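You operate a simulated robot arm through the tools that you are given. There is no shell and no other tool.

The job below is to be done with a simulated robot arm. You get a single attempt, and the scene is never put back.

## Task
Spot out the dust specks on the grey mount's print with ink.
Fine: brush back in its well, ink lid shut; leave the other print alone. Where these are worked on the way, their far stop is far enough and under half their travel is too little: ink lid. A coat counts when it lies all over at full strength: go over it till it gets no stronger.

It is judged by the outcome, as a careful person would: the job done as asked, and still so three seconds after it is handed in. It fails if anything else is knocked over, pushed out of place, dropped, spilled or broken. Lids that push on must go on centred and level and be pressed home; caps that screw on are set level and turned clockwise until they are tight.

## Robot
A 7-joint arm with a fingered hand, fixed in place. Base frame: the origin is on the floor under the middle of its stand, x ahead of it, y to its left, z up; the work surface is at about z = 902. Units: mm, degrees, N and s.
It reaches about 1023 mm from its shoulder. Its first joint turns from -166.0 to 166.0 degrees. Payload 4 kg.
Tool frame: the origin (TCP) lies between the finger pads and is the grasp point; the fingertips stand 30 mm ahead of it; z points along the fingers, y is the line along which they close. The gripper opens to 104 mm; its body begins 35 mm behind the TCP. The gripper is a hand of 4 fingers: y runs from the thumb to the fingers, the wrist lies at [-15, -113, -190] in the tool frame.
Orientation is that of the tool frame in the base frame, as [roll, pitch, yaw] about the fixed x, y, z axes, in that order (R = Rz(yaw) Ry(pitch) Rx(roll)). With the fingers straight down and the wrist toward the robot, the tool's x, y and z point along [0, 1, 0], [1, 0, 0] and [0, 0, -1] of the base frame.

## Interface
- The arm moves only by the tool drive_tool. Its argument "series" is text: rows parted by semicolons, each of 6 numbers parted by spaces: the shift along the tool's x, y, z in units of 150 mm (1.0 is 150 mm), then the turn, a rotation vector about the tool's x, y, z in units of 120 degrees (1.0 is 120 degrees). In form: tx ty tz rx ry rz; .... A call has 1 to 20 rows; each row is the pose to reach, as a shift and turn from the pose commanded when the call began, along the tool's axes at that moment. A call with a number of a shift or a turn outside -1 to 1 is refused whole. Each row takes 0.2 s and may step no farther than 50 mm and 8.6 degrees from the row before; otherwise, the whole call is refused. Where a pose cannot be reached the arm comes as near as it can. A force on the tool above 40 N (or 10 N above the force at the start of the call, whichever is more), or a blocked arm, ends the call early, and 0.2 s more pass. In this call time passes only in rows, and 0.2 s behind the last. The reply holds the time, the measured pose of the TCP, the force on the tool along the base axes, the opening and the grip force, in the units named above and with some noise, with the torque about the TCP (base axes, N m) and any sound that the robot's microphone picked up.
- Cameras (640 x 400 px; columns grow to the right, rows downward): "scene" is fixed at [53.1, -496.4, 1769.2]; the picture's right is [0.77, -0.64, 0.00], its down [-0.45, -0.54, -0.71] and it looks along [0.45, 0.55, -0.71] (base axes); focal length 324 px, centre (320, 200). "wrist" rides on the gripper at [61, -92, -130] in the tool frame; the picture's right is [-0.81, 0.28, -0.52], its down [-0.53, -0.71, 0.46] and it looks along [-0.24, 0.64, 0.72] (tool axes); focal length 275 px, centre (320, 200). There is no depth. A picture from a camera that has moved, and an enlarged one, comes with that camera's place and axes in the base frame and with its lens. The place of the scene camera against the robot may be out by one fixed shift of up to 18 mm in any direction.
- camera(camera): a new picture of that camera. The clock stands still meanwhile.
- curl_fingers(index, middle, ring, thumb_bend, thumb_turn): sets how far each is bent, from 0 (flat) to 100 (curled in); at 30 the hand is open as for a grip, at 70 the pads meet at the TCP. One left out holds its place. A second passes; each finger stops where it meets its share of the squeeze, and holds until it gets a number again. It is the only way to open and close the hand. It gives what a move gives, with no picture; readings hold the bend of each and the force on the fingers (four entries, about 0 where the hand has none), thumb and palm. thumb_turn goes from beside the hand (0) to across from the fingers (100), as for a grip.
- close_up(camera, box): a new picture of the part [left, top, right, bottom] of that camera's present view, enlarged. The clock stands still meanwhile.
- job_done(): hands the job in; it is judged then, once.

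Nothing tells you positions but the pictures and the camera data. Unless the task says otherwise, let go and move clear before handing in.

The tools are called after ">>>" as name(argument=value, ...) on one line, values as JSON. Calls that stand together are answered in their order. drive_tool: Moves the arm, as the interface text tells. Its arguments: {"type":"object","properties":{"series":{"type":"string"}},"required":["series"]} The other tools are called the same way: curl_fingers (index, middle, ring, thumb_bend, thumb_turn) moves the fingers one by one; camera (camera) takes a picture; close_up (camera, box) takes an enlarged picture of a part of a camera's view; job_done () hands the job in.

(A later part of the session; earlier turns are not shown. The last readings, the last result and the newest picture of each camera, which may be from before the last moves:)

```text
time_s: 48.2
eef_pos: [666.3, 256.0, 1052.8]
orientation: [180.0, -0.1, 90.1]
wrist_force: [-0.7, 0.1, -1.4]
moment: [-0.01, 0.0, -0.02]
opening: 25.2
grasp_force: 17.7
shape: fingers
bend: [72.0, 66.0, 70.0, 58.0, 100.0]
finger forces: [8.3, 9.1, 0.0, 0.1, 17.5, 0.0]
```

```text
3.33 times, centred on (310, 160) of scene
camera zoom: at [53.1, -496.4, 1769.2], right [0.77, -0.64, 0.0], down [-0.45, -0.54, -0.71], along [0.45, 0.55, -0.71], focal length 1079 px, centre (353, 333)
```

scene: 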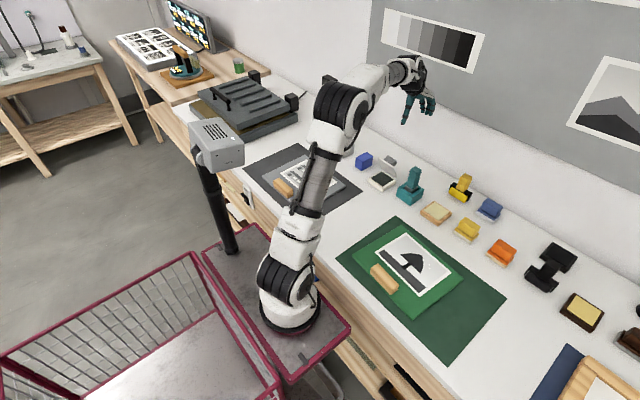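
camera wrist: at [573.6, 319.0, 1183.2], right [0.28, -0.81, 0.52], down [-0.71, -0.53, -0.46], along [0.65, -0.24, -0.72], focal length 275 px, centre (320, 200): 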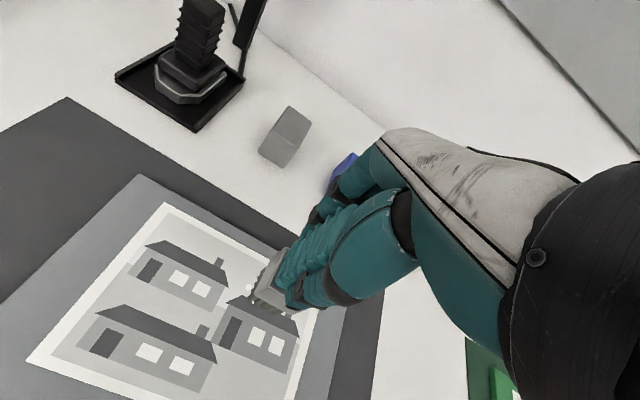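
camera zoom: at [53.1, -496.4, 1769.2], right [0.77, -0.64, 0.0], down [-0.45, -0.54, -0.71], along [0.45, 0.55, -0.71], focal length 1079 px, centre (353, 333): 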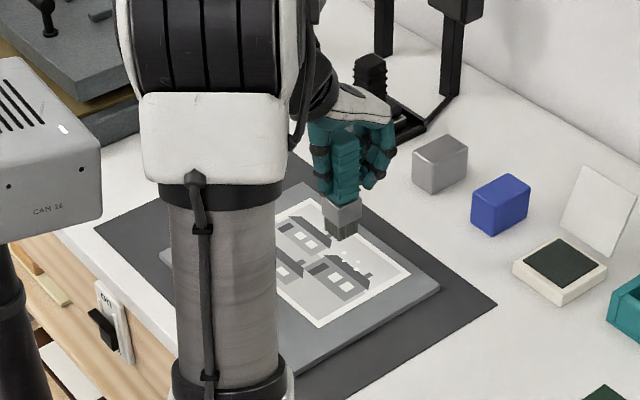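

>>> close_up(camera="wrist", box=[200, 240, 340, 360])

>>> close_up(camera="scene", box=[295, 140, 355, 200])

```text
3.33 times, centred on (270, 300) of wrist
camera zoom: at [573.6, 319.0, 1183.2], right [0.28, -0.81, 0.52], down [-0.71, -0.53, -0.46], along [0.65, -0.24, -0.72], focal length 918 px, centre (487, -133)
```

zoom: 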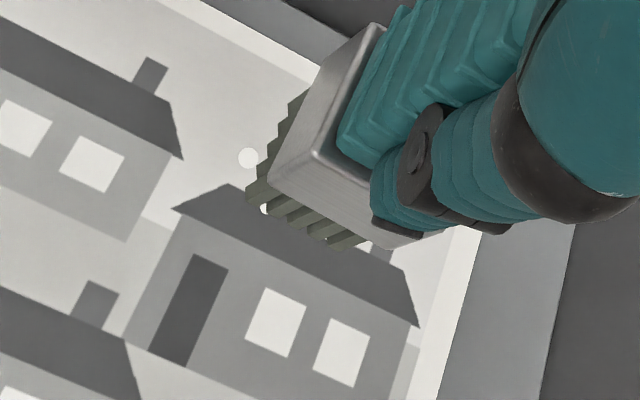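

```text
6.67 times, centred on (325, 170) of scene
camera zoom: at [53.1, -496.4, 1769.2], right [0.77, -0.64, 0.0], down [-0.45, -0.54, -0.71], along [0.45, 0.55, -0.71], focal length 2158 px, centre (287, 400)
```

zoom: 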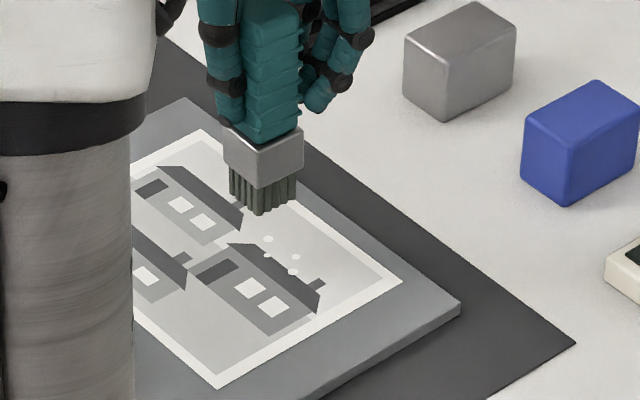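

The brush hovers over the specks; measured footprint relative to the TCP is about x −22…+9, y −15…+14. I'll shift slightly to cover the left specks and lower stepwise until light contact.

>>> drive_tool(series="0.02 0.031 0.1 0 0 0; 0.02 0.031 0.2 0 0 0; 0.02 0.031 0.25 0 0 0")

>>> drive_tool(series="0 0 0.01 0 0 0; 0 0 0.02 0 0 0")

```text
time_s: 49.0
eef_pos: [672.1, 260.9, 1015.2]
orientation: [180.0, 0.1, 90.1]
wrist_force: [-0.8, 0.9, -1.9]
moment: [-0.01, -0.05, 0.0]
opening: 25.1
grasp_force: 17.9
shape: fingers
bend: [72.0, 66.0, 70.0, 58.0, 100.0]
finger forces: [8.3, 9.1, 0.0, 0.0, 17.4, 0.0]
```

```text
time_s: 49.6
eef_pos: [672.7, 259.0, 1012.5]
orientation: [179.9, 0.0, 90.0]
wrist_force: [-0.3, 0.5, -1.6]
moment: [-0.02, -0.04, 0.0]
opening: 25.2
grasp_force: 18.0
shape: fingers
bend: [72.0, 66.0, 70.0, 58.0, 100.0]
finger forces: [8.3, 9.2, 0.1, 0.0, 17.5, 0.0]
```

>>> drive_tool(series="0 0 0.01 0 0 0; 0 0 0.015 0 0 0")

>>> close_up(camera="scene", box=[295, 140, 355, 200])

```text
time_s: 50.2
eef_pos: [673.2, 259.1, 1008.9]
orientation: [-180.0, 0.0, 90.0]
wrist_force: [-0.6, 0.6, -1.5]
moment: [0.02, -0.03, -0.01]
opening: 25.4
grasp_force: 17.7
shape: fingers
bend: [72.0, 66.0, 70.0, 58.0, 100.0]
finger forces: [8.3, 9.2, 0.1, 0.1, 17.5, 0.0]
```

```text
6.67 times, centred on (325, 170) of scene
camera zoom: at [53.1, -496.4, 1769.2], right [0.77, -0.64, 0.0], down [-0.45, -0.54, -0.71], along [0.45, 0.55, -0.71], focal length 2158 px, centre (287, 400)
```

zoom: 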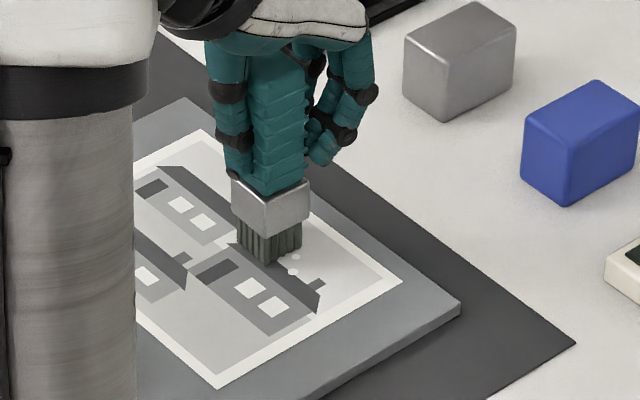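

Nearly touching; the two right-hand specks remain uncovered for the second dab. I continue down in ~1.5 mm steps.

>>> drive_tool(series="0 0 0.01 0 0 0")

>>> drive_tool(series="0 0 0.01 0 0 0")

>>> drive_tool(series="0 0 0.01 0 0 0")

```text
time_s: 50.6
eef_pos: [673.4, 260.1, 1008.1]
orientation: [-180.0, 0.0, 90.0]
wrist_force: [0.5, 0.5, -2.0]
moment: [0.0, 0.02, -0.03]
opening: 25.4
grasp_force: 18.0
shape: fingers
bend: [72.0, 66.0, 70.0, 58.0, 100.0]
finger forces: [8.3, 9.3, 0.1, 0.0, 17.5, 0.0]
```

```text
time_s: 51.0
eef_pos: [672.8, 257.1, 1006.2]
orientation: [180.0, 0.0, 90.0]
wrist_force: [-0.3, -0.3, 0.0]
moment: [0.0, -0.03, 0.03]
opening: 25.3
grasp_force: 17.6
shape: fingers
bend: [72.0, 66.0, 70.0, 58.0, 100.0]
finger forces: [8.4, 9.3, 0.1, 0.1, 17.9, 0.0]
```

```text
time_s: 51.4
eef_pos: [671.4, 258.1, 1005.1]
orientation: [179.9, -0.2, 90.1]
wrist_force: [1.0, 0.4, 13.3]
moment: [0.0, 0.1, 0.01]
opening: 25.1
grasp_force: 19.1
shape: fingers
bend: [72.0, 66.0, 70.0, 58.0, 100.0]
finger forces: [9.4, 10.2, 0.0, 0.0, 18.6, 0.1]
```

Contact at TCP z≈1006 with ~15 N. I'll lift well up and back to inspect the result.

>>> drive_tool(series="0 0 -0.05 0 0 0; 0 0 -0.2 0 0 0; 0 0 -0.3 0 0 0")

>>> close_up(camera="scene", box=[295, 140, 355, 200])

>>> close_up(camera="wrist", box=[200, 240, 340, 360])

```text
time_s: 52.2
eef_pos: [671.2, 259.2, 1046.0]
orientation: [-179.9, 0.0, 90.1]
wrist_force: [0.1, 0.2, -2.2]
moment: [0.03, -0.01, 0.0]
opening: 25.2
grasp_force: 17.7
shape: fingers
bend: [72.0, 66.0, 70.0, 58.0, 100.0]
finger forces: [8.7, 9.2, 0.1, 0.0, 17.9, 0.0]
```

```text
6.67 times, centred on (325, 170) of scene
camera zoom: at [53.1, -496.4, 1769.2], right [0.77, -0.64, 0.0], down [-0.45, -0.54, -0.71], along [0.45, 0.55, -0.71], focal length 2158 px, centre (287, 400)
```

zoom: 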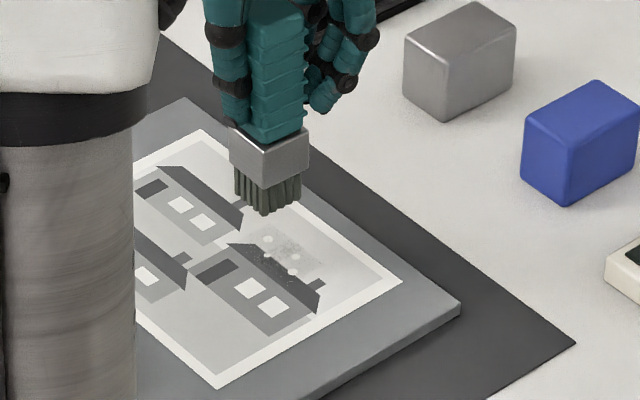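

```text
3.33 times, centred on (270, 300) of wrist
camera zoom: at [579.6, 321.4, 1178.7], right [0.28, -0.81, 0.52], down [-0.71, -0.53, -0.45], along [0.64, -0.24, -0.73], focal length 918 px, centre (487, -133)
```

zoom: 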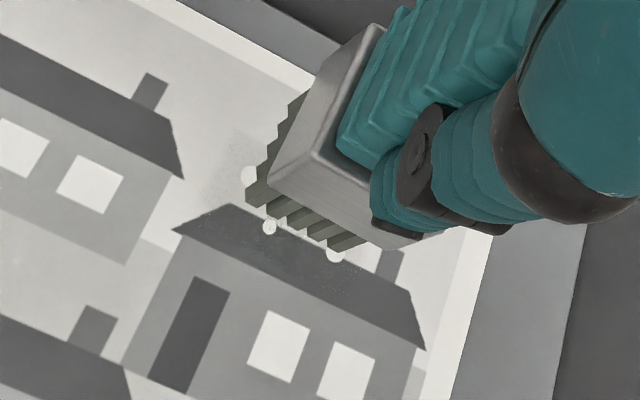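

A faint mottled ink coat appeared. Let me look closer at the spot.

>>> close_up(camera="scene", box=[310, 152, 340, 182])

>>> close_up(camera="wrist", box=[230, 270, 300, 330])

```text
13.33 times, centred on (325, 167) of scene
camera zoom: at [53.1, -496.4, 1769.2], right [0.77, -0.64, 0.0], down [-0.45, -0.54, -0.71], along [0.45, 0.55, -0.71], focal length 4316 px, centre (253, 640)
```

zoom: 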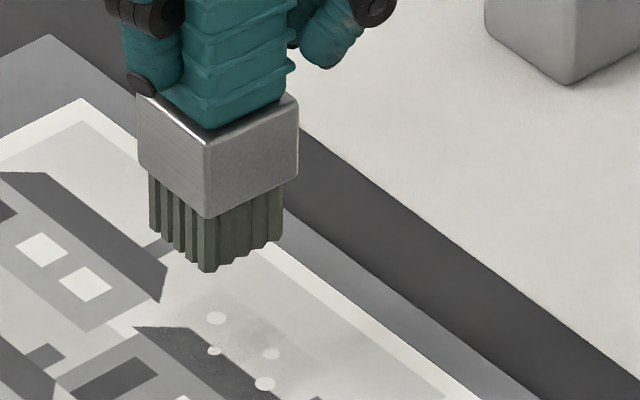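

```text
6.67 times, centred on (265, 300) of wrist
camera zoom: at [579.6, 321.4, 1178.7], right [0.28, -0.81, 0.52], down [-0.71, -0.53, -0.45], along [0.64, -0.24, -0.73], focal length 1835 px, centre (687, -467)
```

zoom: 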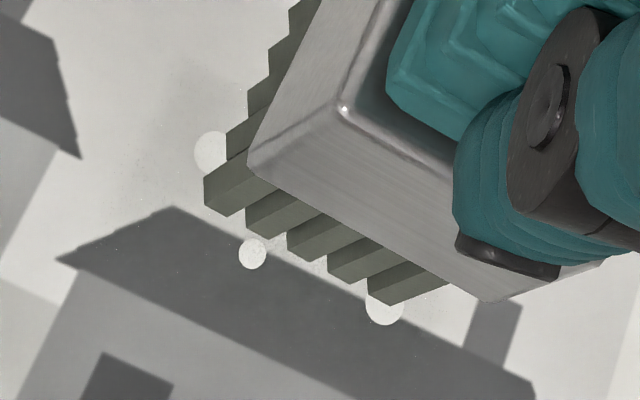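

The coat builds gradually. I'll do light back-and-forth strokes (about 6–8 N) between y≈259 and y≈241 so all four specks are covered, then lift.

>>> drive_tool(series="0 0 0.2 0 0 0; 0 0 0.28 0 0 0; 0 0 0.294 0 0 0; -0.04 0 0.294 0 0 0; -0.08 0 0.294 0 0 0; -0.12 0 0.294 0 0 0; -0.08 0 0.294 0 0 0; -0.04 0 0.294 0 0 0; 0 0 0.294 0 0 0; -0.04 0 0.294 0 0 0; -0.08 0 0.294 0 0 0; -0.12 0 0.294 0 0 0; -0.12 0 0.25 0 0 0; -0.12 0 0.1 0 0 0")

>>> close_up(camera="scene", box=[310, 152, 340, 182])

>>> close_up(camera="wrist", box=[200, 240, 340, 360])

```text
time_s: 55.2
eef_pos: [673.5, 242.2, 1035.5]
orientation: [179.9, 0.1, 89.9]
wrist_force: [0.6, -0.6, -0.9]
moment: [0.01, -0.02, -0.02]
opening: 25.1
grasp_force: 17.7
shape: fingers
bend: [72.0, 66.0, 70.0, 58.0, 100.0]
finger forces: [8.5, 9.1, 0.1, 0.0, 17.5, 0.1]
```

```text
13.33 times, centred on (325, 167) of scene
camera zoom: at [53.1, -496.4, 1769.2], right [0.77, -0.64, 0.0], down [-0.45, -0.54, -0.71], along [0.45, 0.55, -0.71], focal length 4316 px, centre (253, 640)
```

zoom: 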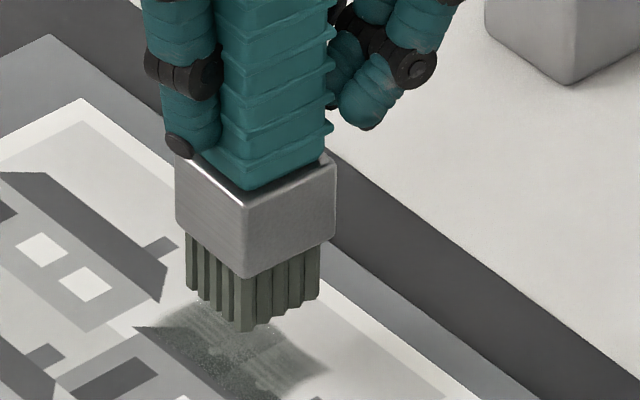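

```text
3.33 times, centred on (270, 300) of wrist
camera zoom: at [579.9, 304.6, 1167.0], right [0.28, -0.81, 0.52], down [-0.71, -0.53, -0.45], along [0.64, -0.24, -0.72], focal length 918 px, centre (487, -133)
```

zoom: 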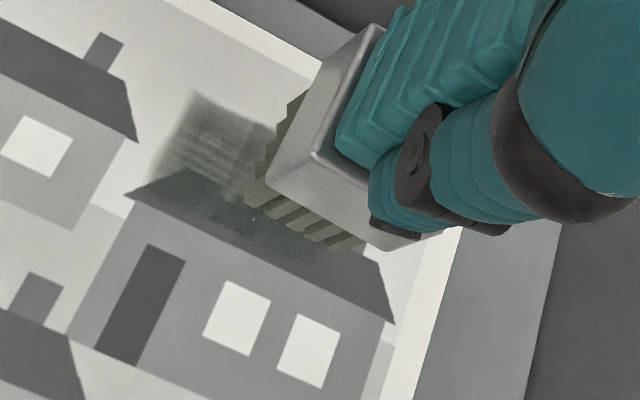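

The strokes deposit clearly. I'll raise and move aside to view the whole speck area without the brush in the way.

>>> drive_tool(series="0 0 -0.25 0 0 0; -0.2 -0.12 -0.25 0 0 0; -0.4 -0.24 -0.25 0 0 0; -0.57 -0.37 -0.25 0 0 0")

>>> close_up(camera="wrist", box=[120, 160, 280, 260])

>>> close_up(camera="scene", box=[300, 150, 350, 190])

```text
time_s: 56.2
eef_pos: [618.1, 154.7, 1072.2]
orientation: [-179.9, 0.0, 90.2]
wrist_force: [0.7, 0.3, -1.9]
moment: [-0.04, -0.03, 0.03]
opening: 25.1
grasp_force: 16.8
shape: fingers
bend: [72.0, 66.0, 70.0, 58.0, 100.0]
finger forces: [8.5, 9.2, 0.1, 0.0, 17.4, 0.0]
```

```text
4.00 times, centred on (200, 210) of wrist
camera zoom: at [526.5, 217.3, 1203.5], right [0.28, -0.81, 0.52], down [-0.71, -0.53, -0.46], along [0.64, -0.24, -0.72], focal length 1101 px, centre (800, 160)
```

zoom: 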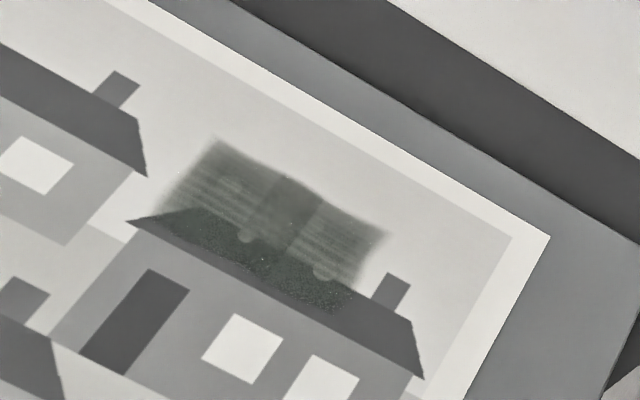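

```text
10.00 times, centred on (325, 170) of scene
camera zoom: at [53.1, -496.4, 1769.2], right [0.77, -0.64, 0.0], down [-0.45, -0.54, -0.71], along [0.45, 0.55, -0.71], focal length 3237 px, centre (270, 500)
```

zoom: 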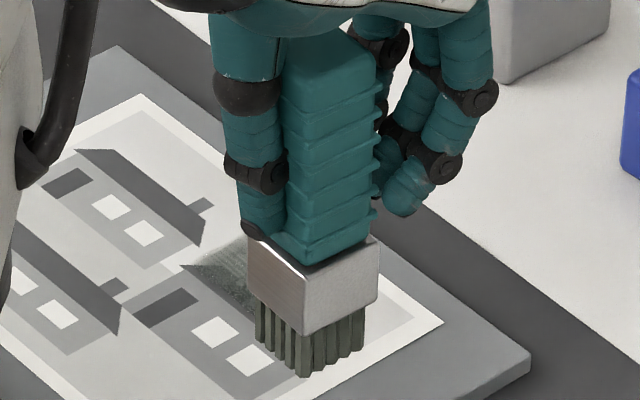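

The coat covers the specks but is uneven; specks C and D lie near its lower edge. I'll make more strokes, shifted ~3 mm toward the robot and with small x offsets to even out the streaks.

>>> drive_tool(series="0.23 0.11 0 0 0 0; 0.46 0.23 0 0 0 0; 0.697 0.343 0 0 0 0; 0.697 0.343 0.2 0 0 0; 0.697 0.343 0.4 0 0 0; 0.697 0.343 0.445 0 0 0; 0.655 0.343 0.445 0 0 0; 0.612 0.343 0.445 0 0 0; 0.57 0.343 0.445 0 0 0; 0.57 0.353 0.445 0 0 0; 0.612 0.353 0.445 0 0 0; 0.655 0.353 0.445 0 0 0; 0.697 0.353 0.445 0 0 0; 0.697 0.333 0.445 0 0 0; 0.655 0.333 0.445 0 0 0; 0.612 0.333 0.445 0 0 0; 0.57 0.333 0.445 0 0 0; 0.57 0.333 0.40 0 0 0; 0.57 0.333 0.25 0 0 0")

>>> drive_tool(series="0 0 -0.25 0 0 0; -0.2 -0.12 -0.25 0 0 0; -0.4 -0.24 -0.25 0 0 0; -0.57 -0.33 -0.25 0 0 0")

>>> close_up(camera="wrist", box=[120, 160, 280, 260])

```text
time_s: 60.2
eef_pos: [668.9, 243.1, 1032.4]
orientation: [-179.9, 0.0, 90.1]
wrist_force: [0.5, 0.7, -1.4]
moment: [-0.02, 0.0, 0.03]
opening: 25.4
grasp_force: 17.3
shape: fingers
bend: [72.0, 67.0, 70.0, 58.0, 100.0]
finger forces: [8.3, 8.9, 0.0, 0.0, 17.0, 0.1]
```

```text
time_s: 61.2
eef_pos: [618.6, 155.0, 1073.8]
orientation: [-180.0, 0.1, 90.1]
wrist_force: [0.0, -0.1, -1.9]
moment: [0.04, -0.04, 0.0]
opening: 25.4
grasp_force: 17.8
shape: fingers
bend: [72.0, 67.0, 70.0, 58.0, 100.0]
finger forces: [8.4, 8.9, 0.1, 0.0, 17.0, 0.0]
```

```text
4.00 times, centred on (200, 210) of wrist
camera zoom: at [526.4, 217.8, 1204.4], right [0.28, -0.81, 0.52], down [-0.71, -0.53, -0.46], along [0.65, -0.24, -0.72], focal length 1101 px, centre (800, 160)
```

zoom: 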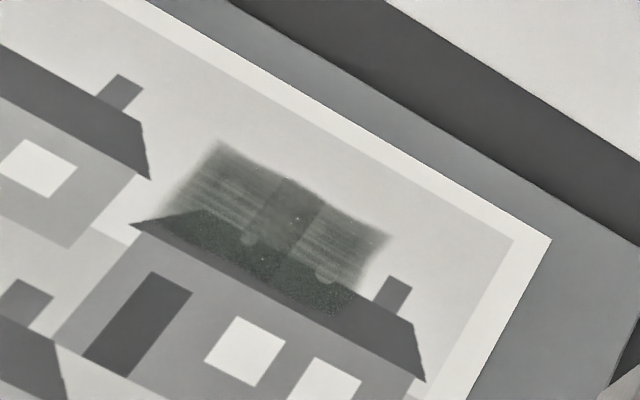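

The coat got stronger but the brush is running lighter. I'll re-ink: back to the pad at safe height.

>>> drive_tool(series="0 0 -0.3 0 0 0; -0.1 0.28 -0.3 0 0 0; -0.2 0.56 -0.3 0 0 0; -0.3 0.84 -0.3 0 0 0; -0.4 1.0 -0.3 0 0 0")

>>> drive_tool(series="-0.06 0.28 0 0 0 0; -0.063 0.463 0 0 0 0; -0.063 0.463 0.25 0 0 0; -0.063 0.463 0.5 0 0 0")

>>> close_up(camera="wrist", box=[150, 180, 400, 370])

>>> close_up(camera="scene", box=[350, 120, 430, 200])

```text
time_s: 62.4
eef_pos: [768.4, 98.3, 1116.2]
orientation: [-179.9, 0.0, 90.1]
wrist_force: [-0.3, 0.2, -1.2]
moment: [-0.02, -0.06, 0.01]
opening: 25.4
grasp_force: 17.3
shape: fingers
bend: [72.0, 67.0, 70.0, 58.0, 100.0]
finger forces: [8.4, 8.8, 0.1, 0.0, 16.9, 0.0]
```

```text
time_s: 63.4
eef_pos: [836.9, 86.4, 1040.0]
orientation: [180.0, 0.1, 89.9]
wrist_force: [-0.1, 0.9, -1.4]
moment: [-0.01, -0.03, 0.03]
opening: 25.3
grasp_force: 17.0
shape: fingers
bend: [72.0, 67.0, 70.0, 58.0, 100.0]
finger forces: [8.4, 8.7, 0.1, 0.1, 16.9, 0.0]
```

```text
2.11 times, centred on (275, 275) of wrist
camera zoom: at [745.6, 148.2, 1171.2], right [0.28, -0.81, 0.52], down [-0.71, -0.53, -0.46], along [0.64, -0.24, -0.72], focal length 580 px, centre (415, 42)
```

zoom: 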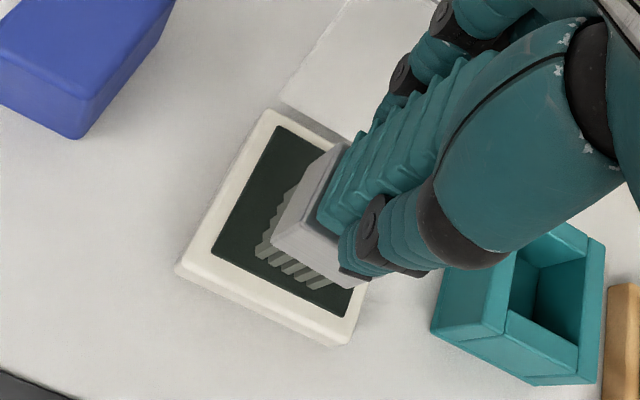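

```text
5.00 times, centred on (390, 160) of scene
camera zoom: at [53.1, -496.4, 1769.2], right [0.77, -0.64, 0.0], down [-0.45, -0.54, -0.71], along [0.45, 0.55, -0.71], focal length 1618 px, centre (-30, 400)
```

zoom: 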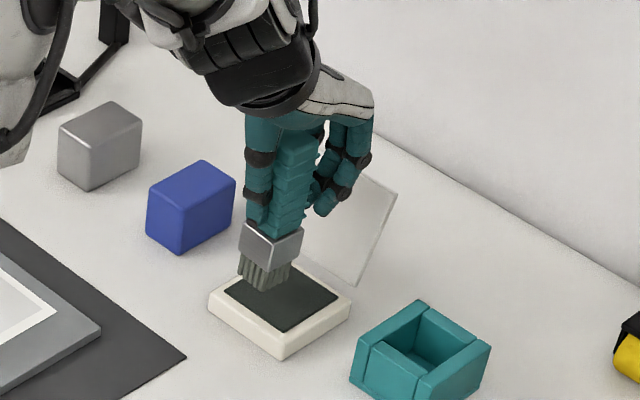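

The bristles have grown paler, so re-inking is right. I'll dip with a light press and hold about a second.

>>> drive_tool(series="0 0 0.08 0 0 0; 0 0 0.14 0 0 0; 0 0 0.155 0 0 0; 0 0 0.155 0 0 0; 0 0 0.155 0 0 0; 0 0 0.155 0 0 0")

>>> close_up(camera="scene", box=[350, 120, 430, 200])

```text
time_s: 64.8
eef_pos: [837.8, 86.7, 1016.0]
orientation: [180.0, 0.0, 89.9]
wrist_force: [-0.2, 0.4, -1.8]
moment: [-0.01, -0.05, 0.05]
opening: 25.4
grasp_force: 16.7
shape: fingers
bend: [72.0, 67.0, 70.0, 58.0, 100.0]
finger forces: [8.3, 8.7, 0.0, 0.0, 16.9, 0.0]
```

```text
5.00 times, centred on (390, 160) of scene
camera zoom: at [53.1, -496.4, 1769.2], right [0.77, -0.64, 0.0], down [-0.45, -0.54, -0.71], along [0.45, 0.55, -0.71], focal length 1618 px, centre (-30, 400)
```

zoom: 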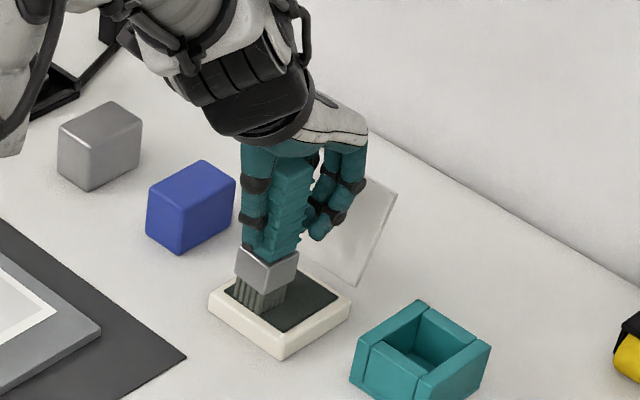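

No contact yet at 1016 — the brush has slipped up slightly in the grip. I'll continue down in small steps until light force.

>>> drive_tool(series="0 0 0.01 0 0 0; 0 0 0.01 0 0 0")

>>> drive_tool(series="0 0 0.01 0 0 0; 0 0 0.01 0 0 0")

```text
time_s: 65.4
eef_pos: [837.0, 86.3, 1016.4]
orientation: [180.0, 0.0, 90.1]
wrist_force: [-0.5, 1.3, 4.5]
moment: [-0.01, 0.01, -0.01]
opening: 25.5
grasp_force: 17.3
shape: fingers
bend: [72.0, 67.0, 70.0, 58.0, 100.0]
finger forces: [8.5, 9.0, 0.0, 0.1, 18.0, 0.0]
```

```text
time_s: 66.0
eef_pos: [836.8, 85.9, 1016.6]
orientation: [179.9, 0.0, 90.1]
wrist_force: [-1.4, 0.4, 9.7]
moment: [-0.06, 0.11, 0.0]
opening: 25.3
grasp_force: 18.7
shape: fingers
bend: [72.0, 72.0, 70.0, 58.0, 100.0]
finger forces: [8.6, 9.3, 0.1, 0.0, 19.6, 0.1]
```

Contact made (~11 N), though the middle finger shifted a bit. I'll lift and inspect how the brush sits in the hand.

>>> drive_tool(series="0 0 -0.1 0 0 0; 0 0 -0.3 0 0 0; 0 0 -0.5 0 0 0; 0 0 -0.68 0 0 0")

>>> close_up(camera="wrist", box=[150, 180, 400, 370])

>>> close_up(camera="scene", box=[360, 100, 430, 170])

```text
time_s: 67.0
eef_pos: [836.9, 85.0, 1116.8]
orientation: [-179.9, 0.0, 90.2]
wrist_force: [-0.4, 1.0, -1.4]
moment: [0.0, 0.01, 0.03]
opening: 25.3
grasp_force: 17.7
shape: fingers
bend: [72.0, 67.0, 70.0, 58.0, 100.0]
finger forces: [8.6, 8.8, 0.0, 0.1, 17.2, 0.1]
```

```text
2.11 times, centred on (275, 275) of wrist
camera zoom: at [745.5, 146.1, 1248.3], right [0.28, -0.81, 0.52], down [-0.71, -0.53, -0.45], along [0.64, -0.24, -0.73], focal length 580 px, centre (415, 42)
```

zoom: 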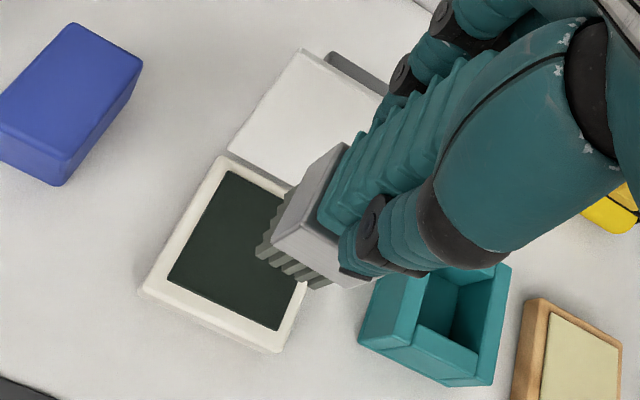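

```text
5.71 times, centred on (395, 135) of scene
camera zoom: at [53.1, -496.4, 1769.2], right [0.77, -0.64, 0.0], down [-0.45, -0.54, -0.71], along [0.45, 0.55, -0.71], focal length 1850 px, centre (-109, 571)
```

zoom: 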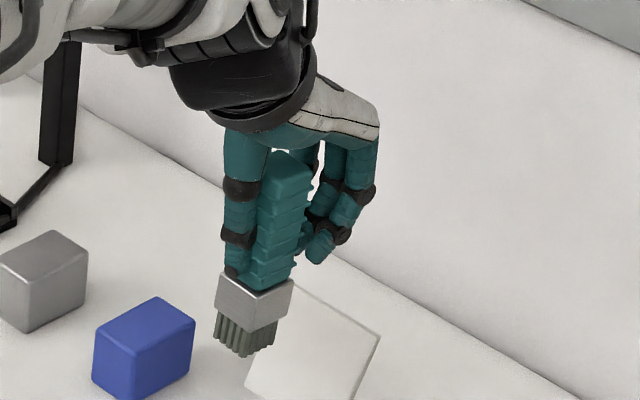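

The brush is re-inked and still straight. Back to the print at safe height.

>>> drive_tool(series="0.2 -0.2 0 0 0 0; 0.4 -0.4 0 0 0 0; 0.6 -0.6 0 0 0 0; 0.8 -0.8 0 0 0 0; 0.95 -0.95 0 0 0 0")

>>> drive_tool(series="0.1 -0.1 0.1 0 0 0; 0.217 -0.173 0.3 0 0 0; 0.217 -0.173 0.6 0 0 0; 0.217 -0.173 0.69 0 0 0; 0.217 -0.173 0.71 0 0 0; 0.217 -0.173 0.725 0 0 0")

```text
time_s: 68.2
eef_pos: [697.5, 226.6, 1115.7]
orientation: [-179.9, 0.0, 90.0]
wrist_force: [-0.5, -0.6, -1.7]
moment: [0.01, 0.01, 0.03]
opening: 25.5
grasp_force: 17.3
shape: fingers
bend: [72.0, 67.0, 70.0, 58.0, 100.0]
finger forces: [8.4, 8.9, 0.0, 0.0, 17.2, 0.1]
```

```text
time_s: 69.6
eef_pos: [669.7, 261.2, 1008.0]
orientation: [179.9, 0.0, 90.0]
wrist_force: [0.7, 0.4, -1.5]
moment: [-0.02, -0.04, 0.0]
opening: 25.5
grasp_force: 16.9
shape: fingers
bend: [72.0, 67.0, 70.0, 58.0, 100.0]
finger forces: [8.3, 8.7, 0.0, 0.1, 16.9, 0.0]
```

>>> drive_tool(series="0 0 0.01 0 0 0")

>>> drive_tool(series="0 0 0.01 0 0 0")

```text
time_s: 70.0
eef_pos: [669.6, 260.6, 1008.7]
orientation: [180.0, 0.0, 90.0]
wrist_force: [-0.4, 0.1, -1.3]
moment: [0.02, -0.05, 0.05]
opening: 25.3
grasp_force: 17.0
shape: fingers
bend: [72.0, 67.0, 70.0, 58.0, 100.0]
finger forces: [8.3, 8.8, 0.0, 0.0, 17.0, 0.0]
```

```text
time_s: 70.4
eef_pos: [669.6, 261.2, 1006.2]
orientation: [179.9, 0.0, 90.1]
wrist_force: [0.6, 0.7, -2.2]
moment: [0.02, -0.02, -0.03]
opening: 25.1
grasp_force: 17.6
shape: fingers
bend: [72.0, 67.0, 70.0, 58.0, 100.0]
finger forces: [8.3, 8.8, 0.0, 0.0, 17.0, 0.1]
```

>>> drive_tool(series="0 0 0.01 0 0 0")

>>> drive_tool(series="0 0 0.007 0 0 0")

```text
time_s: 70.8
eef_pos: [667.4, 260.0, 1006.0]
orientation: [179.9, -0.2, 90.1]
wrist_force: [-1.3, 0.9, 5.4]
moment: [-0.06, 0.05, -0.03]
opening: 25.3
grasp_force: 18.5
shape: fingers
bend: [72.0, 72.0, 70.0, 58.0, 100.0]
finger forces: [8.4, 9.2, 0.0, 0.0, 18.7, 0.1]
```

```text
time_s: 71.2
eef_pos: [668.7, 261.4, 1005.3]
orientation: [179.9, -0.1, 90.2]
wrist_force: [-1.3, 1.9, 14.4]
moment: [0.0, 0.1, -0.01]
opening: 25.1
grasp_force: 19.9
shape: fingers
bend: [72.0, 72.0, 70.0, 58.0, 100.0]
finger forces: [8.9, 9.9, 0.0, 0.1, 21.1, 0.1]
```

In contact with ~15 N. I'll ease off slightly and stroke back and forth over the speck area with the fresh ink.

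>>> drive_tool(series="-0.04 0 -0.003 0 0 0; -0.08 0 -0.003 0 0 0; -0.127 0 -0.003 0 0 0; -0.127 0.015 -0.003 0 0 0; -0.08 0.015 -0.003 0 0 0; -0.04 0.015 -0.003 0 0 0; 0.01 0.015 -0.003 0 0 0; 0.01 -0.01 -0.003 0 0 0; -0.04 -0.01 -0.003 0 0 0; -0.08 -0.01 -0.003 0 0 0; -0.127 -0.01 -0.003 0 0 0; -0.127 0 -0.003 0 0 0; -0.08 0 -0.003 0 0 0; -0.04 0 -0.003 0 0 0; 0.01 0 -0.003 0 0 0; 0.01 0 -0.05 0 0 0; 0.01 0 -0.2 0 0 0")

>>> drive_tool(series="0 0 -0.25 0 0 0; -0.2 -0.12 -0.25 0 0 0; -0.4 -0.24 -0.25 0 0 0; -0.6 -0.33 -0.25 0 0 0; -0.7 -0.33 -0.25 0 0 0")

>>> close_up(camera="wrist", box=[120, 160, 280, 260])

>>> camera(camera="wrist")

```text
time_s: 74.8
eef_pos: [667.9, 261.8, 1032.2]
orientation: [179.9, 0.0, 90.1]
wrist_force: [-0.1, -0.4, -2.7]
moment: [0.01, -0.03, 0.0]
opening: 25.7
grasp_force: 17.2
shape: fingers
bend: [72.0, 72.0, 70.0, 58.0, 100.0]
finger forces: [7.7, 9.2, 0.1, 0.0, 17.3, 0.0]
```

```text
time_s: 76.0
eef_pos: [619.6, 158.0, 1071.1]
orientation: [180.0, 0.0, 90.0]
wrist_force: [0.7, 0.2, -2.5]
moment: [-0.02, -0.01, -0.01]
opening: 25.8
grasp_force: 16.7
shape: fingers
bend: [72.0, 72.0, 70.0, 58.0, 100.0]
finger forces: [7.8, 9.0, 0.1, 0.1, 17.0, 0.1]
```

```text
4.00 times, centred on (200, 210) of wrist
camera zoom: at [527.6, 220.2, 1202.1], right [0.28, -0.81, 0.52], down [-0.71, -0.53, -0.46], along [0.64, -0.24, -0.72], focal length 1101 px, centre (800, 160)
```

zoom: 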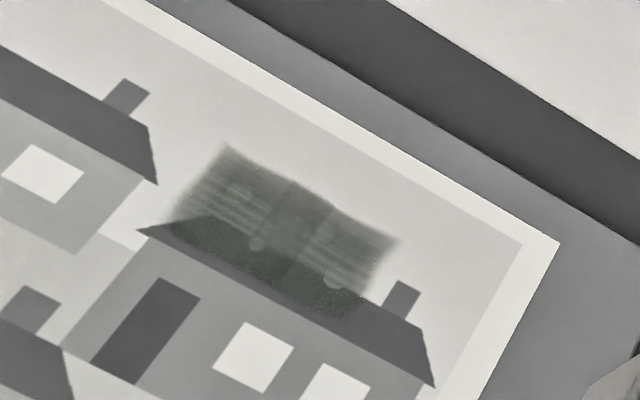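

```text
taken
camera wrist: at [527.6, 220.2, 1202.1], right [0.28, -0.81, 0.52], down [-0.71, -0.53, -0.46], along [0.64, -0.24, -0.72], focal length 275 px, centre (320, 200)
```

wrist: 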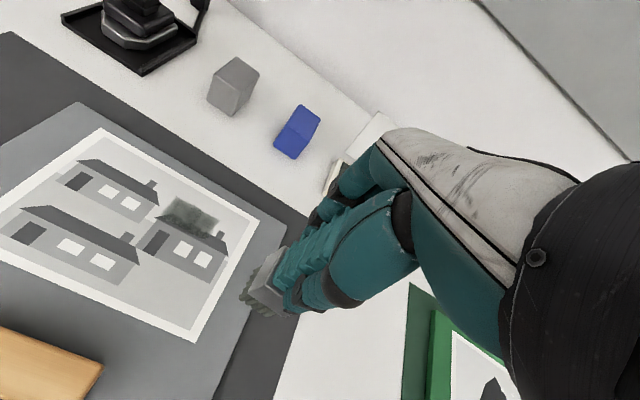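

The coat is still streaky and the bristles look pale again—ink depletes quickly. Let me check the brush's lean, then plan more dips with tighter, cross-wise strokes.

>>> close_up(camera="scene", box=[290, 130, 360, 200])

>>> close_up(camera="wrist", box=[220, 200, 340, 330])

```text
5.71 times, centred on (325, 165) of scene
camera zoom: at [53.1, -496.4, 1769.2], right [0.77, -0.64, 0.0], down [-0.45, -0.54, -0.71], along [0.45, 0.55, -0.71], focal length 1850 px, centre (291, 400)
```

zoom: 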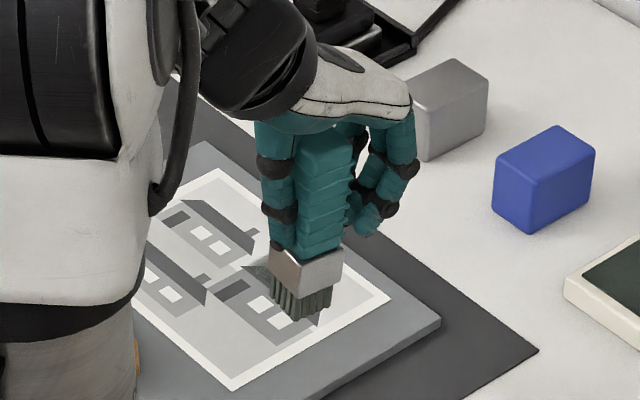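

```text
3.08 times, centred on (280, 265) of wrist
camera zoom: at [527.6, 220.2, 1202.1], right [0.28, -0.81, 0.52], down [-0.71, -0.53, -0.46], along [0.64, -0.24, -0.72], focal length 847 px, centre (443, 0)
```

zoom: 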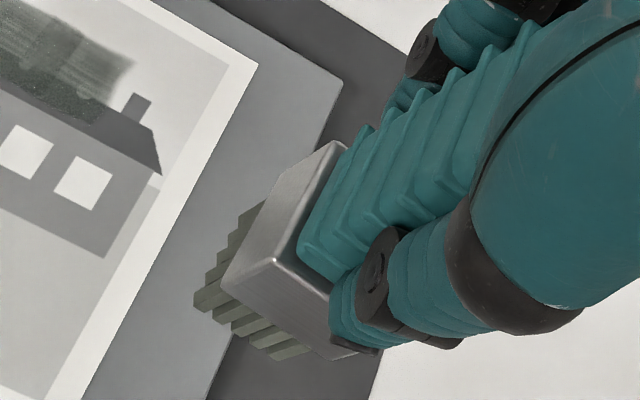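

The brush has leaned a few degrees (tip toward +y) from the y-strokes. At the next dip I'll press it flat on the pad to re-level it, tighten the grip there, and then use gentler cross strokes.

>>> drive_tool(series="0 0 -0.3 0 0 0; -0.1 0.28 -0.3 0 0 0; -0.2 0.56 -0.3 0 0 0; -0.3 0.84 -0.3 0 0 0; -0.4 1.0 -0.3 0 0 0")

>>> drive_tool(series="-0.06 0.28 0 0 0 0; -0.11 0.46 0 0 0 0; -0.11 0.46 0.25 0 0 0; -0.11 0.46 0.5 0 0 0; -0.11 0.46 0.6 0 0 0")

```text
time_s: 77.2
eef_pos: [773.0, 95.7, 1113.3]
orientation: [-180.0, 0.0, 90.1]
wrist_force: [0.7, 0.3, -1.4]
moment: [-0.01, -0.05, 0.01]
opening: 25.8
grasp_force: 16.6
shape: fingers
bend: [72.0, 72.0, 70.0, 58.0, 100.0]
finger forces: [7.7, 8.9, 0.0, 0.0, 16.8, 0.0]
```

```text
time_s: 78.4
eef_pos: [837.3, 82.2, 1025.3]
orientation: [179.9, 0.0, 90.0]
wrist_force: [0.0, -0.4, -1.5]
moment: [0.01, 0.0, -0.02]
opening: 25.8
grasp_force: 16.9
shape: fingers
bend: [72.0, 72.0, 70.0, 58.0, 100.0]
finger forces: [7.7, 8.9, 0.0, 0.0, 16.8, 0.0]
```

>>> drive_tool(series="0 0 0.04 0 0 0; 0 0 0.06 0 0 0")

>>> drive_tool(series="0 0 0.01 0 0 0; 0 0 0.015 0 0 0")

```text
time_s: 79.0
eef_pos: [837.9, 81.4, 1015.8]
orientation: [179.9, 0.0, 90.1]
wrist_force: [-0.5, -0.4, -1.7]
moment: [-0.02, -0.02, -0.01]
opening: 25.8
grasp_force: 16.3
shape: fingers
bend: [72.0, 72.0, 70.0, 58.0, 100.0]
finger forces: [7.9, 8.9, 0.0, 0.1, 16.8, 0.1]
```

```text
time_s: 79.6
eef_pos: [838.8, 80.5, 1015.1]
orientation: [-180.0, -0.1, 89.9]
wrist_force: [0.5, -0.5, -2.4]
moment: [-0.01, -0.03, 0.0]
opening: 25.9
grasp_force: 16.8
shape: fingers
bend: [72.0, 72.0, 70.0, 58.0, 100.0]
finger forces: [7.8, 8.8, 0.1, 0.1, 16.8, 0.0]
```

>>> drive_tool(series="0 0 0.01 0 0 0")

>>> drive_tool(series="0 0 0.01 0 0 0")

>>> close_up(camera="scene", box=[350, 120, 430, 200])

```text
time_s: 80.0
eef_pos: [839.8, 84.0, 1013.4]
orientation: [-179.9, 0.0, 90.1]
wrist_force: [0.1, -0.5, 4.4]
moment: [-0.1, 0.05, -0.02]
opening: 25.6
grasp_force: 17.8
shape: fingers
bend: [72.0, 72.0, 70.0, 58.0, 100.0]
finger forces: [7.7, 9.2, 0.0, 0.0, 18.2, 0.1]
```

```text
time_s: 80.4
eef_pos: [837.9, 83.0, 1014.0]
orientation: [179.9, 0.0, 90.1]
wrist_force: [0.0, 1.0, 10.7]
moment: [-0.09, 0.05, -0.03]
opening: 25.6
grasp_force: 18.5
shape: fingers
bend: [72.0, 72.0, 70.0, 58.0, 100.0]
finger forces: [8.1, 10.0, 0.0, 0.0, 19.9, 0.0]
```

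```text
5.00 times, centred on (390, 160) of scene
camera zoom: at [53.1, -496.4, 1769.2], right [0.77, -0.64, 0.0], down [-0.45, -0.54, -0.71], along [0.45, 0.55, -0.71], focal length 1618 px, centre (-30, 400)
```

zoom: 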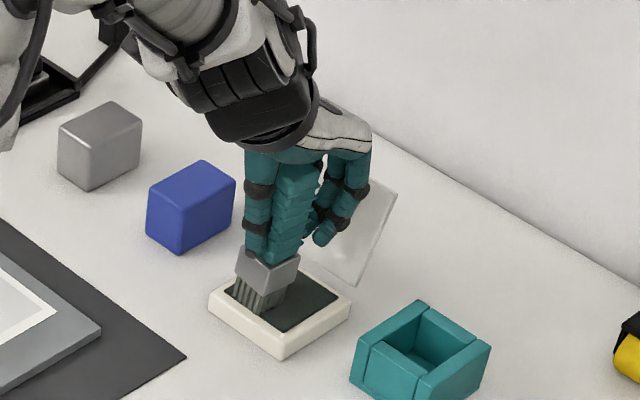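

The torque confirms the brush leans (contact on its −y edge). I'll lift a little, tilt the tool −3.5° about the closing axis to level the brush, and press again.

>>> drive_tool(series="0 0 -0.05 0 0 0; 0.02 0 -0.06 0 -0.029 0; 0.03 0 -0.03 0 -0.029 0; 0.03 0 -0.012 0 -0.029 0")

>>> drive_tool(series="0 0 0.012 0 0 0")

```text
time_s: 81.4
eef_pos: [838.8, 86.1, 1013.7]
orientation: [-180.0, 3.5, 90.0]
wrist_force: [0.5, -0.5, -1.3]
moment: [0.02, -0.02, 0.02]
opening: 25.6
grasp_force: 16.8
shape: fingers
bend: [72.0, 72.0, 70.0, 58.0, 100.0]
finger forces: [7.9, 8.9, 0.0, 0.1, 16.9, 0.0]
```

```text
time_s: 81.8
eef_pos: [840.0, 86.4, 1013.3]
orientation: [179.9, 3.4, 90.0]
wrist_force: [-1.0, 0.6, 5.4]
moment: [-0.06, 0.08, -0.04]
opening: 25.7
grasp_force: 17.8
shape: fingers
bend: [72.0, 72.0, 70.0, 58.0, 100.0]
finger forces: [7.7, 9.0, 0.0, 0.0, 18.5, 0.1]
```

>>> drive_tool(series="0 0 0.01 0 0 0; 0 0 0.01 0 0 0")

>>> close_up(camera="scene", box=[360, 140, 420, 200])

>>> close_up(camera="wrist", box=[200, 220, 340, 340])

```text
time_s: 82.4
eef_pos: [839.6, 85.3, 1012.3]
orientation: [179.8, 3.4, 90.1]
wrist_force: [-2.4, 2.4, 21.3]
moment: [-0.09, 0.24, -0.06]
opening: 25.6
grasp_force: 21.4
shape: fingers
bend: [72.0, 72.0, 70.0, 58.0, 100.0]
finger forces: [8.4, 10.2, 0.0, 0.1, 24.1, 0.0]
```

```text
6.67 times, centred on (390, 170) of scene
camera zoom: at [53.1, -496.4, 1769.2], right [0.77, -0.64, 0.0], down [-0.45, -0.54, -0.71], along [0.45, 0.55, -0.71], focal length 2158 px, centre (-147, 400)
```

zoom: 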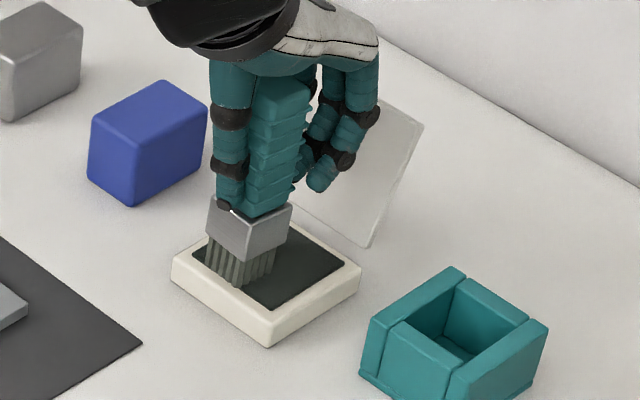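

```text
3.33 times, centred on (270, 280) of wrist
camera zoom: at [745.9, 156.2, 1139.4], right [0.27, -0.78, 0.57], down [-0.71, -0.56, -0.42], along [0.65, -0.29, -0.71], focal length 918 px, centre (487, -67)
```

zoom: 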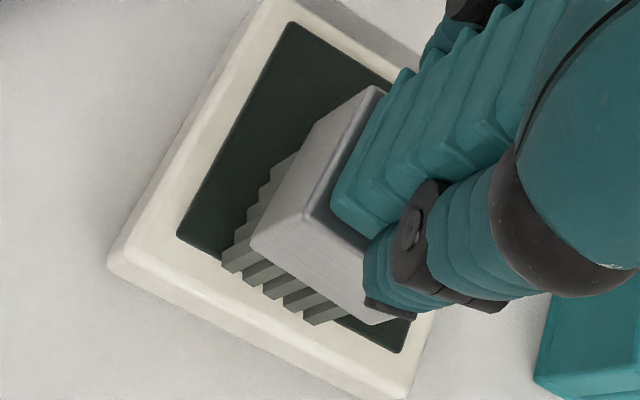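

The front bristles are at the pot's rim edge, so the dip is only partial. I'll lift slightly, shift +8 mm in x to the middle of the pad and press again.

>>> drive_tool(series="0 0 -0.05 0 0 0; 0 0.03 -0.08 0 0 0; 0 0.06 -0.08 0 0 0; 0 0.06 -0.03 0 0 0; 0 0.06 -0.02 0 0 0")

>>> drive_tool(series="0 0 0.01 0 0 0")

>>> close_up(camera="scene", box=[360, 120, 430, 190])

>>> close_up(camera="wrist", box=[200, 220, 340, 340])

```text
time_s: 83.6
eef_pos: [847.3, 86.6, 1013.7]
orientation: [179.9, 3.4, 90.1]
wrist_force: [-2.4, 0.7, 8.1]
moment: [-0.06, 0.17, 0.01]
opening: 25.8
grasp_force: 18.2
shape: fingers
bend: [72.0, 72.0, 70.0, 57.0, 100.0]
finger forces: [7.6, 9.0, 0.0, 0.0, 19.5, 0.0]
```

```text
time_s: 84.0
eef_pos: [846.9, 85.8, 1012.9]
orientation: [179.8, 3.3, 90.1]
wrist_force: [-4.1, 1.2, 19.2]
moment: [-0.09, 0.32, -0.03]
opening: 25.5
grasp_force: 20.5
shape: fingers
bend: [72.0, 72.0, 70.0, 57.0, 100.0]
finger forces: [7.8, 9.4, 0.0, 0.1, 23.6, 0.0]
```

```text
5.71 times, centred on (395, 155) of scene
camera zoom: at [53.1, -496.4, 1769.2], right [0.77, -0.64, 0.0], down [-0.45, -0.54, -0.71], along [0.45, 0.55, -0.71], focal length 1850 px, centre (-109, 457)
```

zoom: 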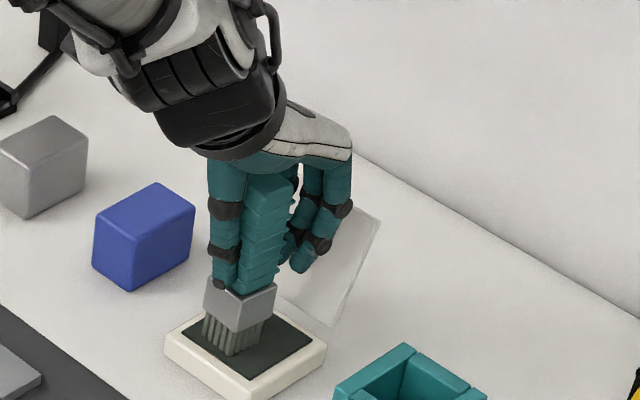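

```text
3.33 times, centred on (270, 280) of wrist
camera zoom: at [755.3, 156.0, 1139.5], right [0.27, -0.78, 0.57], down [-0.71, -0.56, -0.42], along [0.65, -0.29, -0.71], focal length 918 px, centre (487, -67)
```

zoom: 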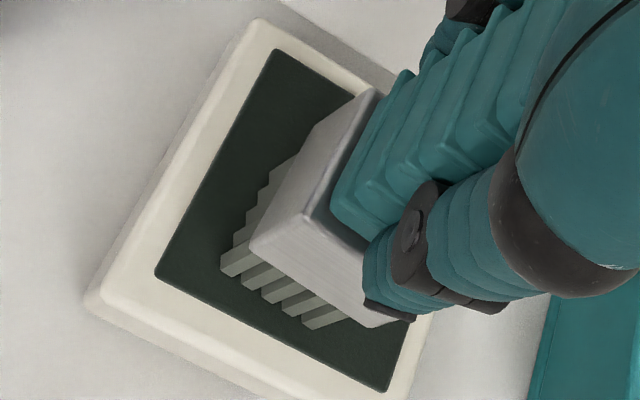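

Torque shows contact mostly at the front edge, so the brush leans slightly about y too. I'll lift a bit, correct by +2.4°, and press again.

>>> drive_tool(series="0 0 -0.05 0 0 0; 0 0.02 -0.05 0.02 0 0; 0 0.02 -0.02 0.02 0 0; 0 0.02 -0.01 0.02 0 0")

>>> drive_tool(series="0 0 0.012 0 0 0")

```text
time_s: 85.0
eef_pos: [851.3, 86.0, 1014.7]
orientation: [-177.6, 3.6, 90.1]
wrist_force: [-0.4, 0.4, 1.2]
moment: [-0.02, -0.01, -0.03]
opening: 25.6
grasp_force: 17.3
shape: fingers
bend: [72.0, 72.0, 70.0, 57.0, 100.0]
finger forces: [7.9, 9.0, 0.0, 0.0, 17.6, 0.0]
```

```text
time_s: 85.4
eef_pos: [850.4, 85.3, 1013.7]
orientation: [-177.8, 3.4, 90.0]
wrist_force: [-2.1, 1.7, 12.3]
moment: [-0.03, 0.16, -0.04]
opening: 25.8
grasp_force: 18.9
shape: fingers
bend: [72.0, 72.0, 70.0, 57.0, 100.0]
finger forces: [7.8, 9.4, 0.0, 0.0, 20.7, 0.0]
```

I'll lift and inspect the brush's attitude and ink load closely before the next pass.

>>> drive_tool(series="0 0 -0.1 0 0 0; 0 0 -0.3 0 0 0; 0 0 -0.5 0 0 0; 0 0 -0.68 0 0 0")

>>> close_up(camera="scene", box=[375, 100, 425, 150])

>>> close_up(camera="wrist", box=[210, 230, 310, 330])

```text
time_s: 86.4
eef_pos: [854.1, 93.2, 1112.3]
orientation: [-177.6, 3.5, 90.0]
wrist_force: [0.7, 0.6, -2.6]
moment: [0.01, 0.01, 0.03]
opening: 25.5
grasp_force: 16.7
shape: fingers
bend: [72.0, 72.0, 70.0, 57.0, 100.0]
finger forces: [8.1, 9.0, 0.0, 0.0, 16.9, 0.1]
```

```text
8.00 times, centred on (400, 125) of scene
camera zoom: at [53.1, -496.4, 1769.2], right [0.77, -0.64, 0.0], down [-0.45, -0.54, -0.71], along [0.45, 0.55, -0.71], focal length 2590 px, centre (-320, 800)
```

zoom: 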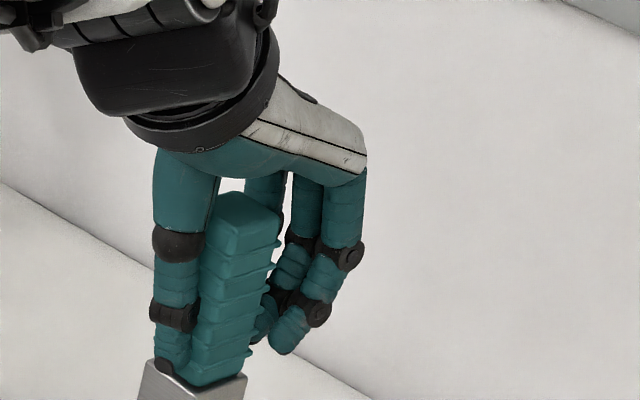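

```text
4.00 times, centred on (260, 280) of wrist
camera zoom: at [767.4, 163.3, 1243.6], right [0.3, -0.78, 0.55], down [-0.73, -0.56, -0.39], along [0.61, -0.29, -0.74], focal length 1101 px, centre (560, -120)
```

zoom: 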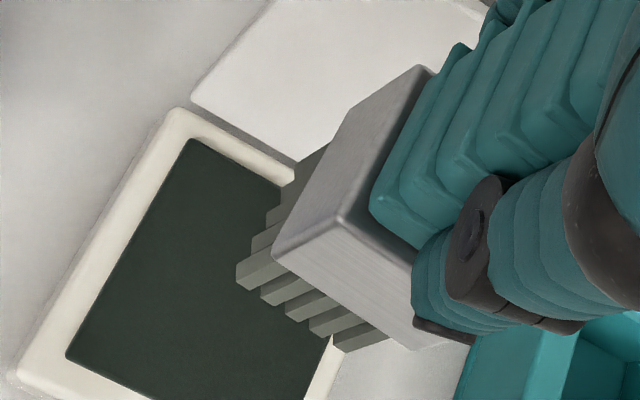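

>>> close_up(camera="scene", box=[350, 110, 430, 190])

>>> close_up(camera="scene", box=[375, 130, 425, 180])

```text
5.00 times, centred on (390, 150) of scene
camera zoom: at [53.1, -496.4, 1769.2], right [0.77, -0.64, 0.0], down [-0.45, -0.54, -0.71], along [0.45, 0.55, -0.71], focal length 1618 px, centre (-30, 450)
```

zoom: 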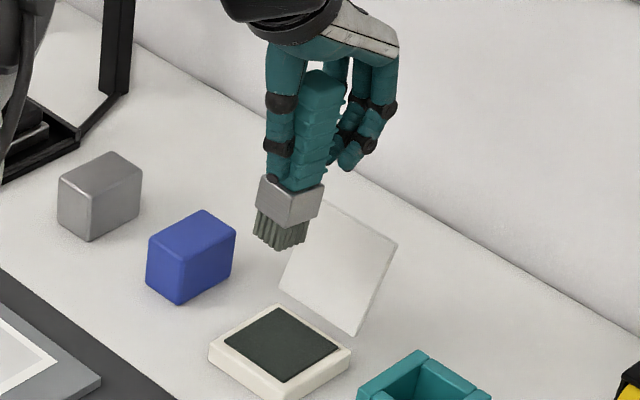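

```text
8.00 times, centred on (400, 155) of scene
camera zoom: at [53.1, -496.4, 1769.2], right [0.77, -0.64, 0.0], down [-0.45, -0.54, -0.71], along [0.45, 0.55, -0.71], focal length 2590 px, centre (-320, 560)
```

zoom: 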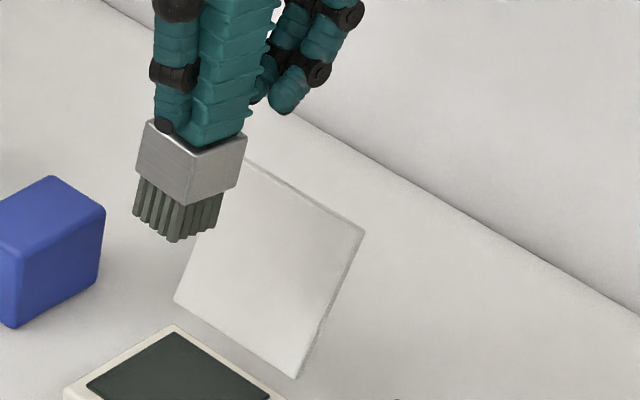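

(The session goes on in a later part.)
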